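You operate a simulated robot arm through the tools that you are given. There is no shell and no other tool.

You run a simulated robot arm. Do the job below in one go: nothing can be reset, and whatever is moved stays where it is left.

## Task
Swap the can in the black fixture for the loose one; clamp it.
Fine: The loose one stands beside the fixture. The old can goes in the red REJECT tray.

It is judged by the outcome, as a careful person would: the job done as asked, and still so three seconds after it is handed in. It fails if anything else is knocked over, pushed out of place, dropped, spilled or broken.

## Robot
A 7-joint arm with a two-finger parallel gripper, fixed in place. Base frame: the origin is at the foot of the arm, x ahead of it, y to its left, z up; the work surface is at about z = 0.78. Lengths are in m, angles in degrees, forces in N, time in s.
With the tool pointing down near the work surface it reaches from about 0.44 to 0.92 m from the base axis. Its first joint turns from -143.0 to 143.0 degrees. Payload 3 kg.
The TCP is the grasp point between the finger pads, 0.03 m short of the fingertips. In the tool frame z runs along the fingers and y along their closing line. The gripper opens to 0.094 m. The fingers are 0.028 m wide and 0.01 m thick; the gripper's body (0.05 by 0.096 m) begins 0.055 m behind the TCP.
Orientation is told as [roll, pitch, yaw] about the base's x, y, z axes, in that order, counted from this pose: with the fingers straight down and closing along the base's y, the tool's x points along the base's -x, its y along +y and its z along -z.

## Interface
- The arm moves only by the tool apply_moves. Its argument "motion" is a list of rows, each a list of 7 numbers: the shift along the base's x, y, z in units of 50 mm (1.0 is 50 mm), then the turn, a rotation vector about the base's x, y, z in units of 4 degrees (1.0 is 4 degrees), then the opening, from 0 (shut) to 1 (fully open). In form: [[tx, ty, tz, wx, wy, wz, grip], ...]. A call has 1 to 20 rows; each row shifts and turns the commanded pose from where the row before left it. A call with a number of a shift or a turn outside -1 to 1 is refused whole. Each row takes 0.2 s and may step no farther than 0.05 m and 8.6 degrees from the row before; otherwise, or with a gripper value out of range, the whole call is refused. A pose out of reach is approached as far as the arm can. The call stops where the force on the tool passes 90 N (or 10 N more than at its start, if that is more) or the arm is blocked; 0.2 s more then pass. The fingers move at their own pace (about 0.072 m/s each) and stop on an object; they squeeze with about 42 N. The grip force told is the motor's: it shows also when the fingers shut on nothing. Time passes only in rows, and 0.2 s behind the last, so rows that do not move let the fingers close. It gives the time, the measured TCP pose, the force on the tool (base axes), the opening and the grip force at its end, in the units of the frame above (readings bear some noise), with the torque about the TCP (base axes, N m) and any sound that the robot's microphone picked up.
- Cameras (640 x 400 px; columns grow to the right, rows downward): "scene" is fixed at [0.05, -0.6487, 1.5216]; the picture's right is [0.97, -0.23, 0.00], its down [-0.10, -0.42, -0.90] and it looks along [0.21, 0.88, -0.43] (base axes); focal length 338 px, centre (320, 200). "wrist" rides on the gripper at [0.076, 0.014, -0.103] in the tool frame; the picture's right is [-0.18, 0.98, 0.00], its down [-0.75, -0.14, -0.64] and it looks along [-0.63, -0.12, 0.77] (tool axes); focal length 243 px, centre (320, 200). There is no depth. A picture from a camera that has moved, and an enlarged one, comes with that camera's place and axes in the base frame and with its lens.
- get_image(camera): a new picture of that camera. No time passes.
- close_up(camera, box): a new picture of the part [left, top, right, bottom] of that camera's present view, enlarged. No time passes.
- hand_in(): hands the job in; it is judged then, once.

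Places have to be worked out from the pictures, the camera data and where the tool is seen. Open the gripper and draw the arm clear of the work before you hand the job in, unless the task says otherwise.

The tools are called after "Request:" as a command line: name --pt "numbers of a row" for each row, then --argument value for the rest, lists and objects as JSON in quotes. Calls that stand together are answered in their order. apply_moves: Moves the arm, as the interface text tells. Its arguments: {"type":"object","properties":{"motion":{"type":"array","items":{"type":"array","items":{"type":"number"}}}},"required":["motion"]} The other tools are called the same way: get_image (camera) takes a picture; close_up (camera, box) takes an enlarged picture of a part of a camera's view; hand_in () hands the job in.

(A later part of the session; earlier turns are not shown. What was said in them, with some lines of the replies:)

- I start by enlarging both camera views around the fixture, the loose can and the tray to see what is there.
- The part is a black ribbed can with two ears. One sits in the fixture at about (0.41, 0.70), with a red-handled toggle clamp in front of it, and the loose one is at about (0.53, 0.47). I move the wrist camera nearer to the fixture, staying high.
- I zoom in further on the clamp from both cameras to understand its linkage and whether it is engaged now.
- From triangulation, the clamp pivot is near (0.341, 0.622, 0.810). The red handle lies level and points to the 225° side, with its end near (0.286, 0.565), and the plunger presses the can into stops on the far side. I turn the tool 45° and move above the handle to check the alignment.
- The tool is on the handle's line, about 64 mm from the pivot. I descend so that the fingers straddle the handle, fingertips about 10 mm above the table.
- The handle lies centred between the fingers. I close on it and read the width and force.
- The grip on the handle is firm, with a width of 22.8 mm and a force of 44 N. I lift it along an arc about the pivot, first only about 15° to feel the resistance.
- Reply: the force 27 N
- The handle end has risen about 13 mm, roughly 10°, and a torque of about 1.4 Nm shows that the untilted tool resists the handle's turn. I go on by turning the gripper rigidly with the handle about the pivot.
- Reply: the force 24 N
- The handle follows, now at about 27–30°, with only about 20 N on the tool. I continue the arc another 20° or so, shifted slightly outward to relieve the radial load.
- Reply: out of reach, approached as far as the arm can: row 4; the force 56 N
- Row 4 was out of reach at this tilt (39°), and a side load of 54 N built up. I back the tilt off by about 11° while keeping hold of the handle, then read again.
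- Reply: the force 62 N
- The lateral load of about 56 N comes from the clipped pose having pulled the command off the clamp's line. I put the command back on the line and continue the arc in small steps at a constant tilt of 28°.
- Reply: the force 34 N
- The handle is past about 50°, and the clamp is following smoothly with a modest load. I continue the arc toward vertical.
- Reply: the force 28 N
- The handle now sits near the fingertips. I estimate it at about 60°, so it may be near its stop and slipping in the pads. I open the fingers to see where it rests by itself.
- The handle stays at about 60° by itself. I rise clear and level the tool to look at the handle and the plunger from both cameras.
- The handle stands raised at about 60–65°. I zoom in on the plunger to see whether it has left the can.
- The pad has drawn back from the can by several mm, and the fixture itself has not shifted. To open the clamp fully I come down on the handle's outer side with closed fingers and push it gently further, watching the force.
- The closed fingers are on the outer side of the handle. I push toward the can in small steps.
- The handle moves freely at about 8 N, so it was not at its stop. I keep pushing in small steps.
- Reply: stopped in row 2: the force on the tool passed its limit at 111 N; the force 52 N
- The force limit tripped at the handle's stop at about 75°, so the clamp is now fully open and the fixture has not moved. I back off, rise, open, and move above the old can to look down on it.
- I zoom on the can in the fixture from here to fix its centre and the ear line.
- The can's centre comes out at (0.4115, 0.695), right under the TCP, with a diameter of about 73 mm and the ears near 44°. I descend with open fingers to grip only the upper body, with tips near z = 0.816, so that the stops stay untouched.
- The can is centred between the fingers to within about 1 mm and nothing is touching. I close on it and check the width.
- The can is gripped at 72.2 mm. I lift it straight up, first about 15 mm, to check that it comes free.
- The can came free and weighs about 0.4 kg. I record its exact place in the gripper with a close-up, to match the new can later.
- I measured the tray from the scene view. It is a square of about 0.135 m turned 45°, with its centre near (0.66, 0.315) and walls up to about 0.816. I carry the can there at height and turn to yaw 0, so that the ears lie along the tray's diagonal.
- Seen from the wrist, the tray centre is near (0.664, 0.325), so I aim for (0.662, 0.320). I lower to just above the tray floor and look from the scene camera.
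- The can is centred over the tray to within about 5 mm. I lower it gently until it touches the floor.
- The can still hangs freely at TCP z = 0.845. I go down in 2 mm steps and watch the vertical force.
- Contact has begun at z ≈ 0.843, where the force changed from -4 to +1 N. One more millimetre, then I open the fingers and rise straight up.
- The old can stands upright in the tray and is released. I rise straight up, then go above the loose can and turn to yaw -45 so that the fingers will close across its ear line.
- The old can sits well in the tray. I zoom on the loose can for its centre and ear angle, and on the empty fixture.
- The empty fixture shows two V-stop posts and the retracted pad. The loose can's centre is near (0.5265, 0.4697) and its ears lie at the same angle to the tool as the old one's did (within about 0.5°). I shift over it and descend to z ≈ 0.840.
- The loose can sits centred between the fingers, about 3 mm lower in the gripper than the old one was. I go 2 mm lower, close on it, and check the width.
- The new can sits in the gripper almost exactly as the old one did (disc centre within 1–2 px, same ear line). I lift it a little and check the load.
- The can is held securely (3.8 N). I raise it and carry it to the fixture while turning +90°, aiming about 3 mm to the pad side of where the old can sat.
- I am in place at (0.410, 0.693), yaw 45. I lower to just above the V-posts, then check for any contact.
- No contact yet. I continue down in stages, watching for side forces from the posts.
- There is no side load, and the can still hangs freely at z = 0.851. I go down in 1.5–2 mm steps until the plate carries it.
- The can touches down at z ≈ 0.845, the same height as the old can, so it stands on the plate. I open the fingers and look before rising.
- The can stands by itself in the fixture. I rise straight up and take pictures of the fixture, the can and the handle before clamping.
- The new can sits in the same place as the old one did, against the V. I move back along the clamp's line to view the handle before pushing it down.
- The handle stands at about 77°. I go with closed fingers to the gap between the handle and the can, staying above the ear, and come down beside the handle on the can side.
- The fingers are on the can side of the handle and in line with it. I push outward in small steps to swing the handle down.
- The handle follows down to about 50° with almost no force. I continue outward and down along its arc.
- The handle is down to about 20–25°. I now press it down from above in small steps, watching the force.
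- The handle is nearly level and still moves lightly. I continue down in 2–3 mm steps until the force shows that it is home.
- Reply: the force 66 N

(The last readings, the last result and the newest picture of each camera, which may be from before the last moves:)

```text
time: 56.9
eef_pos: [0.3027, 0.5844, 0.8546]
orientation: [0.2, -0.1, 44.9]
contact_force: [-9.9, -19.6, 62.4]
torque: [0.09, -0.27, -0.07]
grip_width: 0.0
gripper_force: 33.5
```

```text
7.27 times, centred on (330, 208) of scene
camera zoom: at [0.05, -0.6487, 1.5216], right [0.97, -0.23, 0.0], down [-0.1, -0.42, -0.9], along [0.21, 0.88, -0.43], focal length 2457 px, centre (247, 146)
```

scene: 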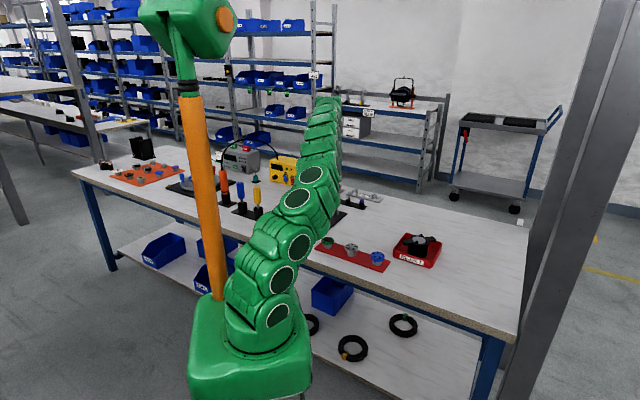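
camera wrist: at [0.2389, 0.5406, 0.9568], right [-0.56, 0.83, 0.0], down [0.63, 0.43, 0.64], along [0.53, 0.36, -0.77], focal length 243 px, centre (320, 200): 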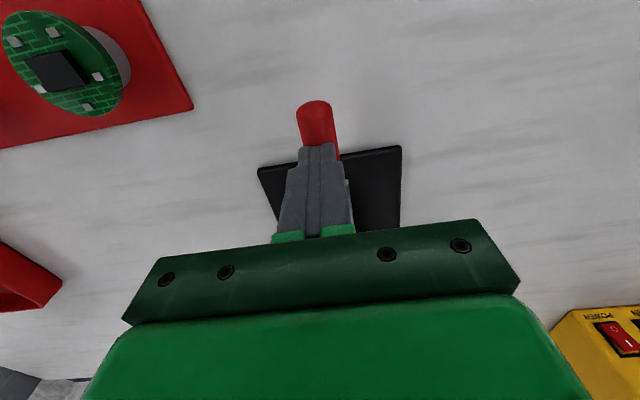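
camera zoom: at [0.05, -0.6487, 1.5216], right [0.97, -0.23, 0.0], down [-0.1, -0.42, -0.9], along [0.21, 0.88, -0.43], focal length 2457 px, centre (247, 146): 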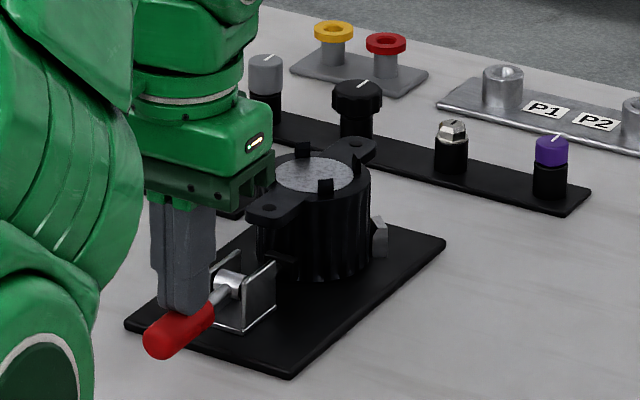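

The force jumped to 62 N, and in the picture the handle outline matches its original clamped position to well under 1 mm. I back off and look at whether it stays down.

Request:
apply_moves --pt "0 0 0.2 0 0 0 0" --pt "0 0 0.6 0 0 0 0" --pt "0 0 0.9 0 0 0 0" --pt "0 0 0.9 0 0 0 0.5" --pt "-0.1 -0.1 0.3 0 0 0 1" --pt "0 0 0 0 0 0 1"

Request:
close_up --camera "scene" --box '[305, 190, 355, 230]'

Request:
get_image --camera "wrist"

Request:
close_up --camera "wrist" --box '[250, 60, 410, 230]'

```text
time: 58.2
eef_pos: [0.2973, 0.5796, 0.9982]
orientation: [0.1, 0.2, 44.9]
contact_force: [-0.2, 0.1, 0.5]
torque: [0.0, -0.02, 0.0]
grip_width: 0.0941
gripper_force: 0.0
```

```text
10.00 times, centred on (330, 210) of scene
camera zoom: at [0.05, -0.6487, 1.5216], right [0.97, -0.23, 0.0], down [-0.1, -0.42, -0.9], along [0.21, 0.88, -0.43], focal length 3379 px, centre (220, 100)
```

zoom: 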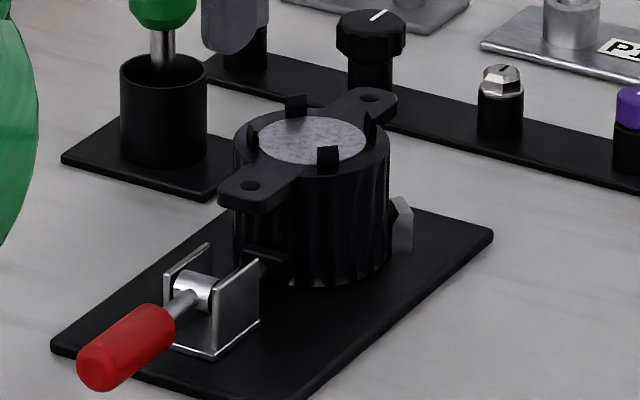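

```text
taken
camera wrist: at [0.2339, 0.5364, 1.1006], right [-0.56, 0.83, 0.0], down [0.63, 0.43, 0.64], along [0.53, 0.36, -0.77], focal length 243 px, centre (320, 200)
```

wrist: 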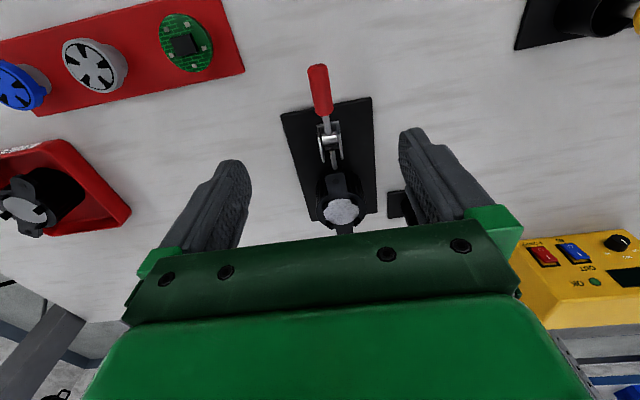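

```text
2.35 times, centred on (330, 145) of wrist
camera zoom: at [0.2339, 0.5364, 1.1006], right [-0.56, 0.83, 0.0], down [0.63, 0.43, 0.64], along [0.53, 0.36, -0.77], focal length 571 px, centre (296, 329)
```

zoom: 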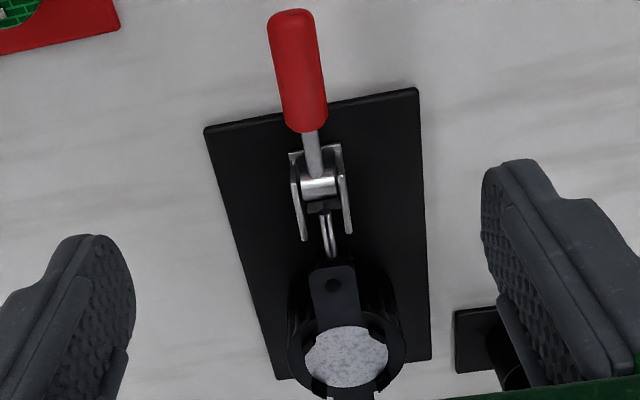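

The handle stays down by itself and its outline matches the initial clamped picture. To make sure the can is really held, I zoom tighter on the pad and on the V-post contact.

Request:
close_up --camera "scene" --box '[318, 202, 348, 222]'

Request:
close_up --camera "wrist" --box '[290, 110, 380, 240]'

```text
16.00 times, centred on (333, 212) of scene
camera zoom: at [0.05, -0.6487, 1.5216], right [0.97, -0.23, 0.0], down [-0.1, -0.42, -0.9], along [0.21, 0.88, -0.43], focal length 5406 px, centre (112, 8)
```

zoom: 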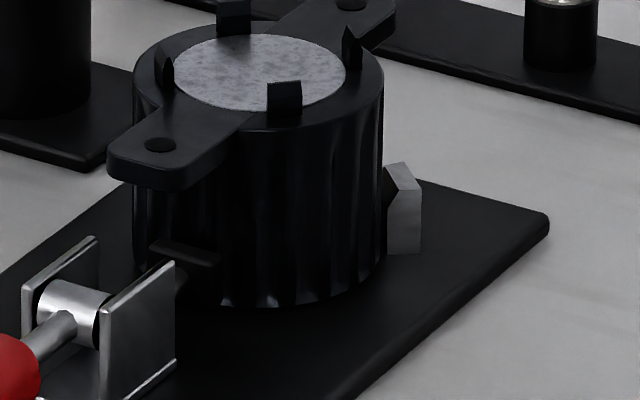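

```text
3.08 times, centred on (335, 175) of wrist
camera zoom: at [0.2339, 0.5364, 1.1006], right [-0.56, 0.83, 0.0], down [0.63, 0.43, 0.64], along [0.53, 0.36, -0.77], focal length 746 px, centre (274, 277)
```

zoom: 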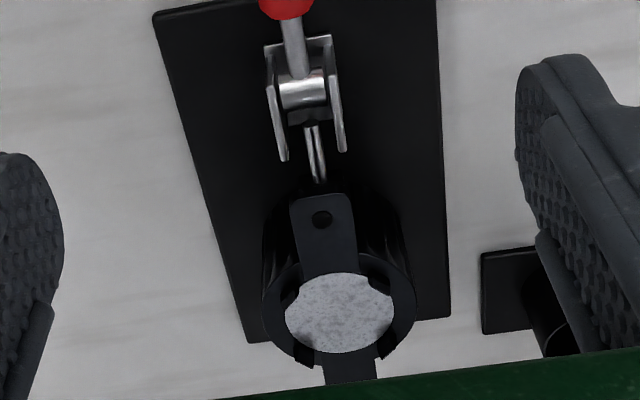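

The pad appears to touch the can, but I want to know whether the can moved fully against the V. I return to the same overhead viewpoint used before clamping and compare.

Request:
apply_moves --pt "0.447 0.45 0 0 0 0 1" --pt "0.447 0.45 0 0 0 0 1" --pt "0.447 0.45 0 0 0 0 1" --pt "0.447 0.45 0 0 0 0 1" --pt "0.447 0.45 0 0 0 0 1" --pt "0 0 0 0 0 0 1"

Request:
close_up --camera "wrist" --box '[240, 0, 400, 160]'

Request:
close_up --camera "wrist" --box '[290, 60, 370, 130]'

```text
time: 59.6
eef_pos: [0.4117, 0.6916, 0.9975]
orientation: [0.0, 0.1, 45.0]
contact_force: [0.2, 0.3, 0.4]
torque: [0.04, 0.01, -0.01]
grip_width: 0.0938
gripper_force: 0.0
```

```text
2.50 times, centred on (320, 80) of wrist
camera zoom: at [0.347, 0.6485, 1.0999], right [-0.56, 0.83, 0.0], down [0.63, 0.43, 0.64], along [0.53, 0.36, -0.77], focal length 606 px, centre (320, 500)
```

zoom: 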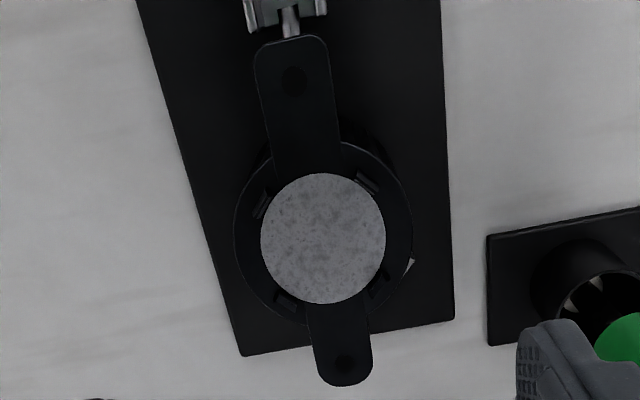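

```text
5.71 times, centred on (330, 95) of wrist
camera zoom: at [0.347, 0.6485, 1.0999], right [-0.56, 0.83, 0.0], down [0.63, 0.43, 0.64], along [0.53, 0.36, -0.77], focal length 1386 px, centre (263, 800)
```

zoom: 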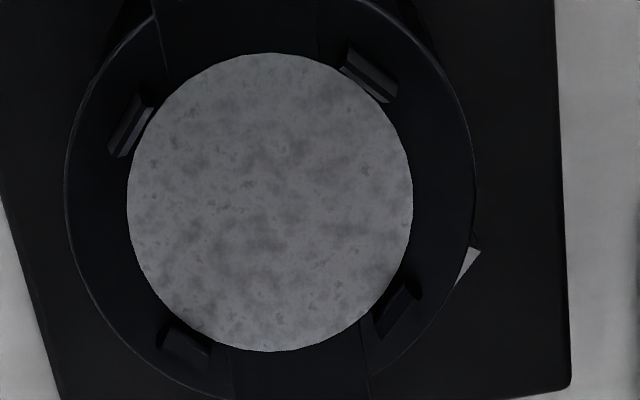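

By this comparison the can may lie 1–2 mm short of the V, which is near my reading accuracy. To test that the clamp really holds it, I go down, grip the can lightly at the flanks, and try a tiny move each way while reading the force.

Request:
apply_moves --pt "0 0 -0.8 0 0 0 1" --pt "0 0 -0.8 0 0 0 1" --pt "0 0 -0.8 0 0 0 1" --pt "0 0 -0.4 0 0 0 1" --pt "0 0 -0.2 0 0 0 1" --pt "0 0 0 0 0 0 1"

Request:
close_up --camera "wrist" --box '[200, 0, 440, 250]'

```text
time: 61.0
eef_pos: [0.4103, 0.6923, 0.8456]
orientation: [0.1, 0.2, 44.9]
contact_force: [0.1, 1.7, -0.6]
torque: [0.04, 0.01, 0.06]
grip_width: 0.0942
gripper_force: 0.0
```

```text
1.60 times, centred on (320, 125) of wrist
camera zoom: at [0.3464, 0.6489, 0.9495], right [-0.56, 0.83, 0.0], down [0.63, 0.43, 0.64], along [0.53, 0.36, -0.77], focal length 388 px, centre (320, 320)
```

zoom: 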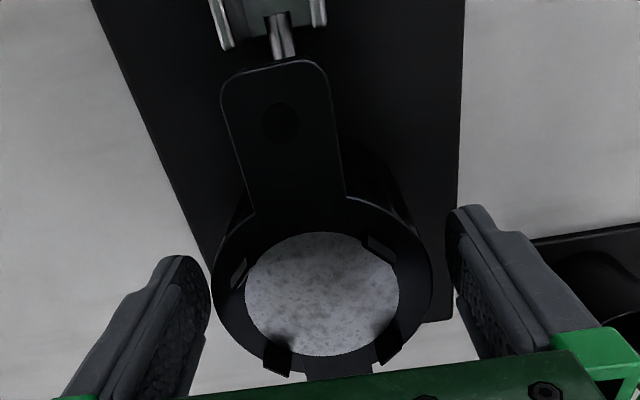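

The can is again centred between the fingers. I close on it and read the forces at rest.

Request:
apply_moves --pt "0 0 0 0 0 0 0.7" --pt "0 0 0 0 0 0 0.6" --pt "0 0 0 0 0 0 0.6"

Request:
apply_moves --pt "0.014 0.014 0 0 0 0 0.6" --pt "0 0 0 0 0 0 0.6"

Request:
apply_moves --pt "-0.028 -0.028 0 0 0 0 0.6" --pt "0 0 0 0 0 0 0.6"

```text
time: 61.9
eef_pos: [0.4103, 0.6923, 0.8469]
orientation: [0.0, 0.2, 45.1]
contact_force: [-5.5, 6.0, 0.4]
torque: [0.13, 0.05, -0.04]
grip_width: 0.0719
gripper_force: 41.8
```

```text
time: 62.5
eef_pos: [0.4105, 0.6914, 0.8456]
orientation: [0.0, 0.2, 45.0]
contact_force: [-23.6, -11.9, 4.9]
torque: [0.02, -0.11, -0.14]
grip_width: 0.0717
gripper_force: 41.9
```

```text
time: 63.0
eef_pos: [0.409, 0.6927, 0.846]
orientation: [0.0, 0.0, 44.9]
contact_force: [-2.1, 27.5, -7.4]
torque: [0.21, -0.1, -0.22]
grip_width: 0.0721
gripper_force: 41.6
```

Moving 1 mm either way met a stiff resistance of 18–25 N, so the can is firmly clamped between the pad and the V. I return to neutral, open the fingers, and rise straight up.

Request:
apply_moves --pt "0.014 0.014 0 0 0 0 0.6" --pt "0 0 0 0 0 0 0.9" --pt "0 0 0 0 0 0 1" --pt "0 0 0 0 0 0 1" --pt "0 0 0.4 0 0 0 1" --pt "0 0 0.8 0 0 0 1" --pt "0 0 0.9 0 0 0 1" --pt "0 0 0.9 0 0 0 1" --pt "0 0 0.5 0 0 0 1"

Request:
get_image --camera "wrist"

```text
time: 65.0
eef_pos: [0.4104, 0.6915, 1.0235]
orientation: [0.0, 0.1, 44.9]
contact_force: [-0.3, -0.4, 0.3]
torque: [0.03, 0.02, -0.01]
grip_width: 0.0938
gripper_force: 0.1
```

```text
taken
camera wrist: at [0.3466, 0.6482, 1.1255], right [-0.56, 0.83, 0.0], down [0.63, 0.43, 0.64], along [0.53, 0.36, -0.77], focal length 243 px, centre (320, 200)
```

wrist: 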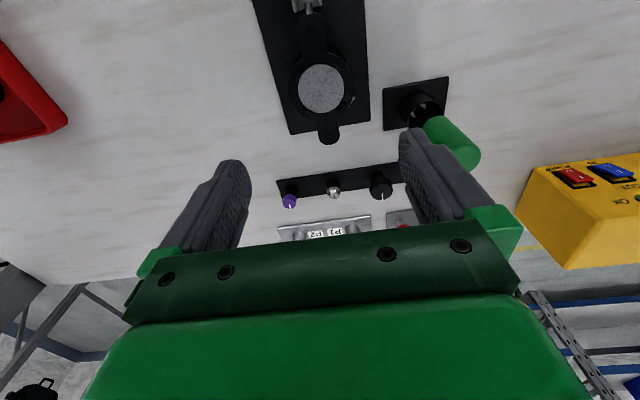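

The can stays in the fixture, released and upright. I draw the arm away to about its starting pose and check the whole scene.

Request:
apply_moves --pt "-0.06 -0.514 0.228 0 0 -0.9375 1" --pt "-0.06 -0.514 0.228 0 0 -0.9375 1" --pt "-0.06 -0.514 0.228 0 0 -0.9375 1" --pt "-0.06 -0.514 0.228 0 0 -0.9375 1" --pt "-0.06 -0.514 0.228 0 0 -0.9375 1" --pt "-0.06 -0.514 0.228 0 0 -0.9375 1" --pt "-0.06 -0.514 0.228 0 0 -0.9375 1" --pt "-0.06 -0.514 0.228 0 0 -0.9375 1" --pt "-0.06 -0.514 0.228 0 0 -0.9375 1" --pt "-0.06 -0.514 0.228 0 0 -0.9375 1" --pt "-0.06 -0.514 0.228 0 0 -0.9375 1" --pt "-0.06 -0.514 0.228 0 0 -0.9375 1" --pt "0 0 0 0 0 0 1"

Request:
close_up --camera "scene" --box '[280, 160, 460, 280]'

Request:
close_up --camera "scene" --box '[305, 190, 355, 230]'

Request:
get_image --camera "wrist"

```text
time: 67.8
eef_pos: [0.3737, 0.3826, 1.1589]
orientation: [0.2, 0.1, -0.2]
contact_force: [0.2, -0.4, 0.0]
torque: [-0.02, 0.03, -0.01]
grip_width: 0.0941
gripper_force: 0.1
```

```text
3.33 times, centred on (370, 220) of scene
camera zoom: at [0.05, -0.6487, 1.5216], right [0.97, -0.23, 0.0], down [-0.1, -0.42, -0.9], along [0.21, 0.88, -0.43], focal length 1126 px, centre (153, 133)
```

zoom: 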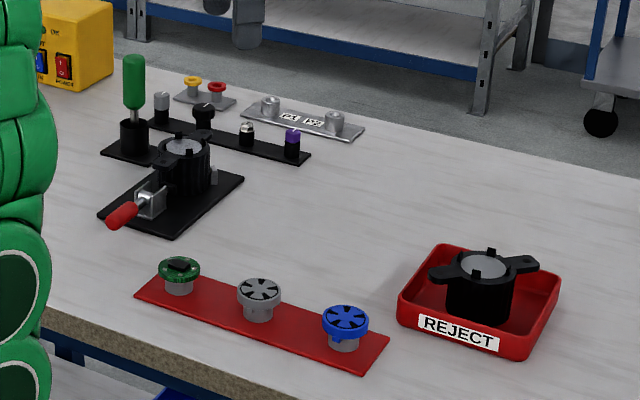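

```text
10.00 times, centred on (330, 210) of scene
camera zoom: at [0.05, -0.6487, 1.5216], right [0.97, -0.23, 0.0], down [-0.1, -0.42, -0.9], along [0.21, 0.88, -0.43], focal length 3379 px, centre (220, 100)
```

zoom: 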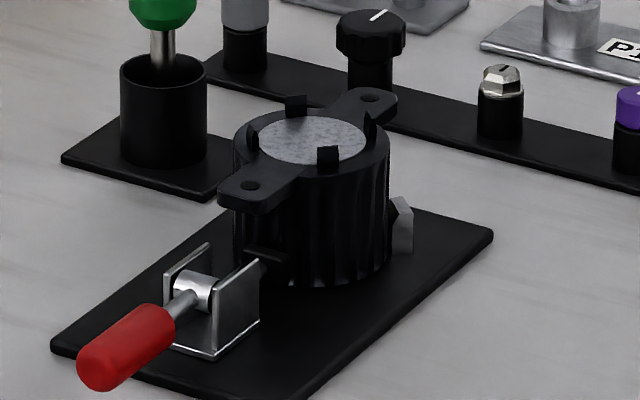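

```text
taken
camera wrist: at [0.2983, 0.3977, 1.2621], right [0.19, 0.98, 0.0], down [0.75, -0.14, 0.64], along [0.63, -0.12, -0.77], focal length 243 px, centre (320, 200)
```

wrist: 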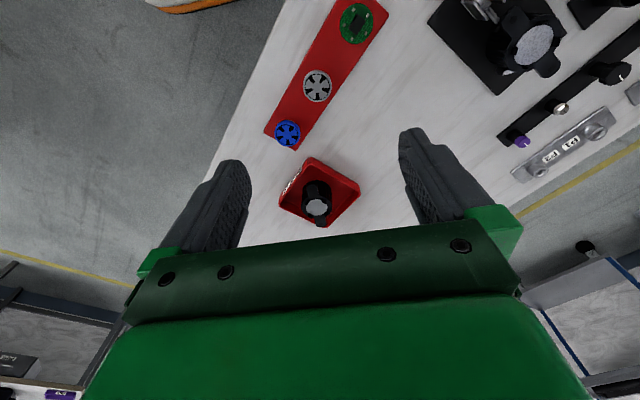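

The new can stands clamped in the fixture with the handle down, and the old can stands upright in the REJECT tray. Everything else is where it was, the gripper is open and the arm is clear, so I hand the job in.

Request:
hand_in

```text
The job is handed in.
```

The swap is done and handed in. The loose can is clamped in the black fixture, and the old can stands upright in the red REJECT tray.

- **Clamp:** the red handle is back where it started, as seen from the scene camera. I gripped the new can and tried to shift it 1 mm each way along the clamp's line. It resisted with about 18–25 N, so it is held firmly.
- **Seating:** pictures before and after suggested the new can might sit 1–2 mm toward the pad side of where the old one sat. That is near my reading accuracy, and the push test showed no looseness.
- **Everything else:** nothing else appears moved in the final pictures. The gripper is open and the arm is back near its starting pose, clear of the work.
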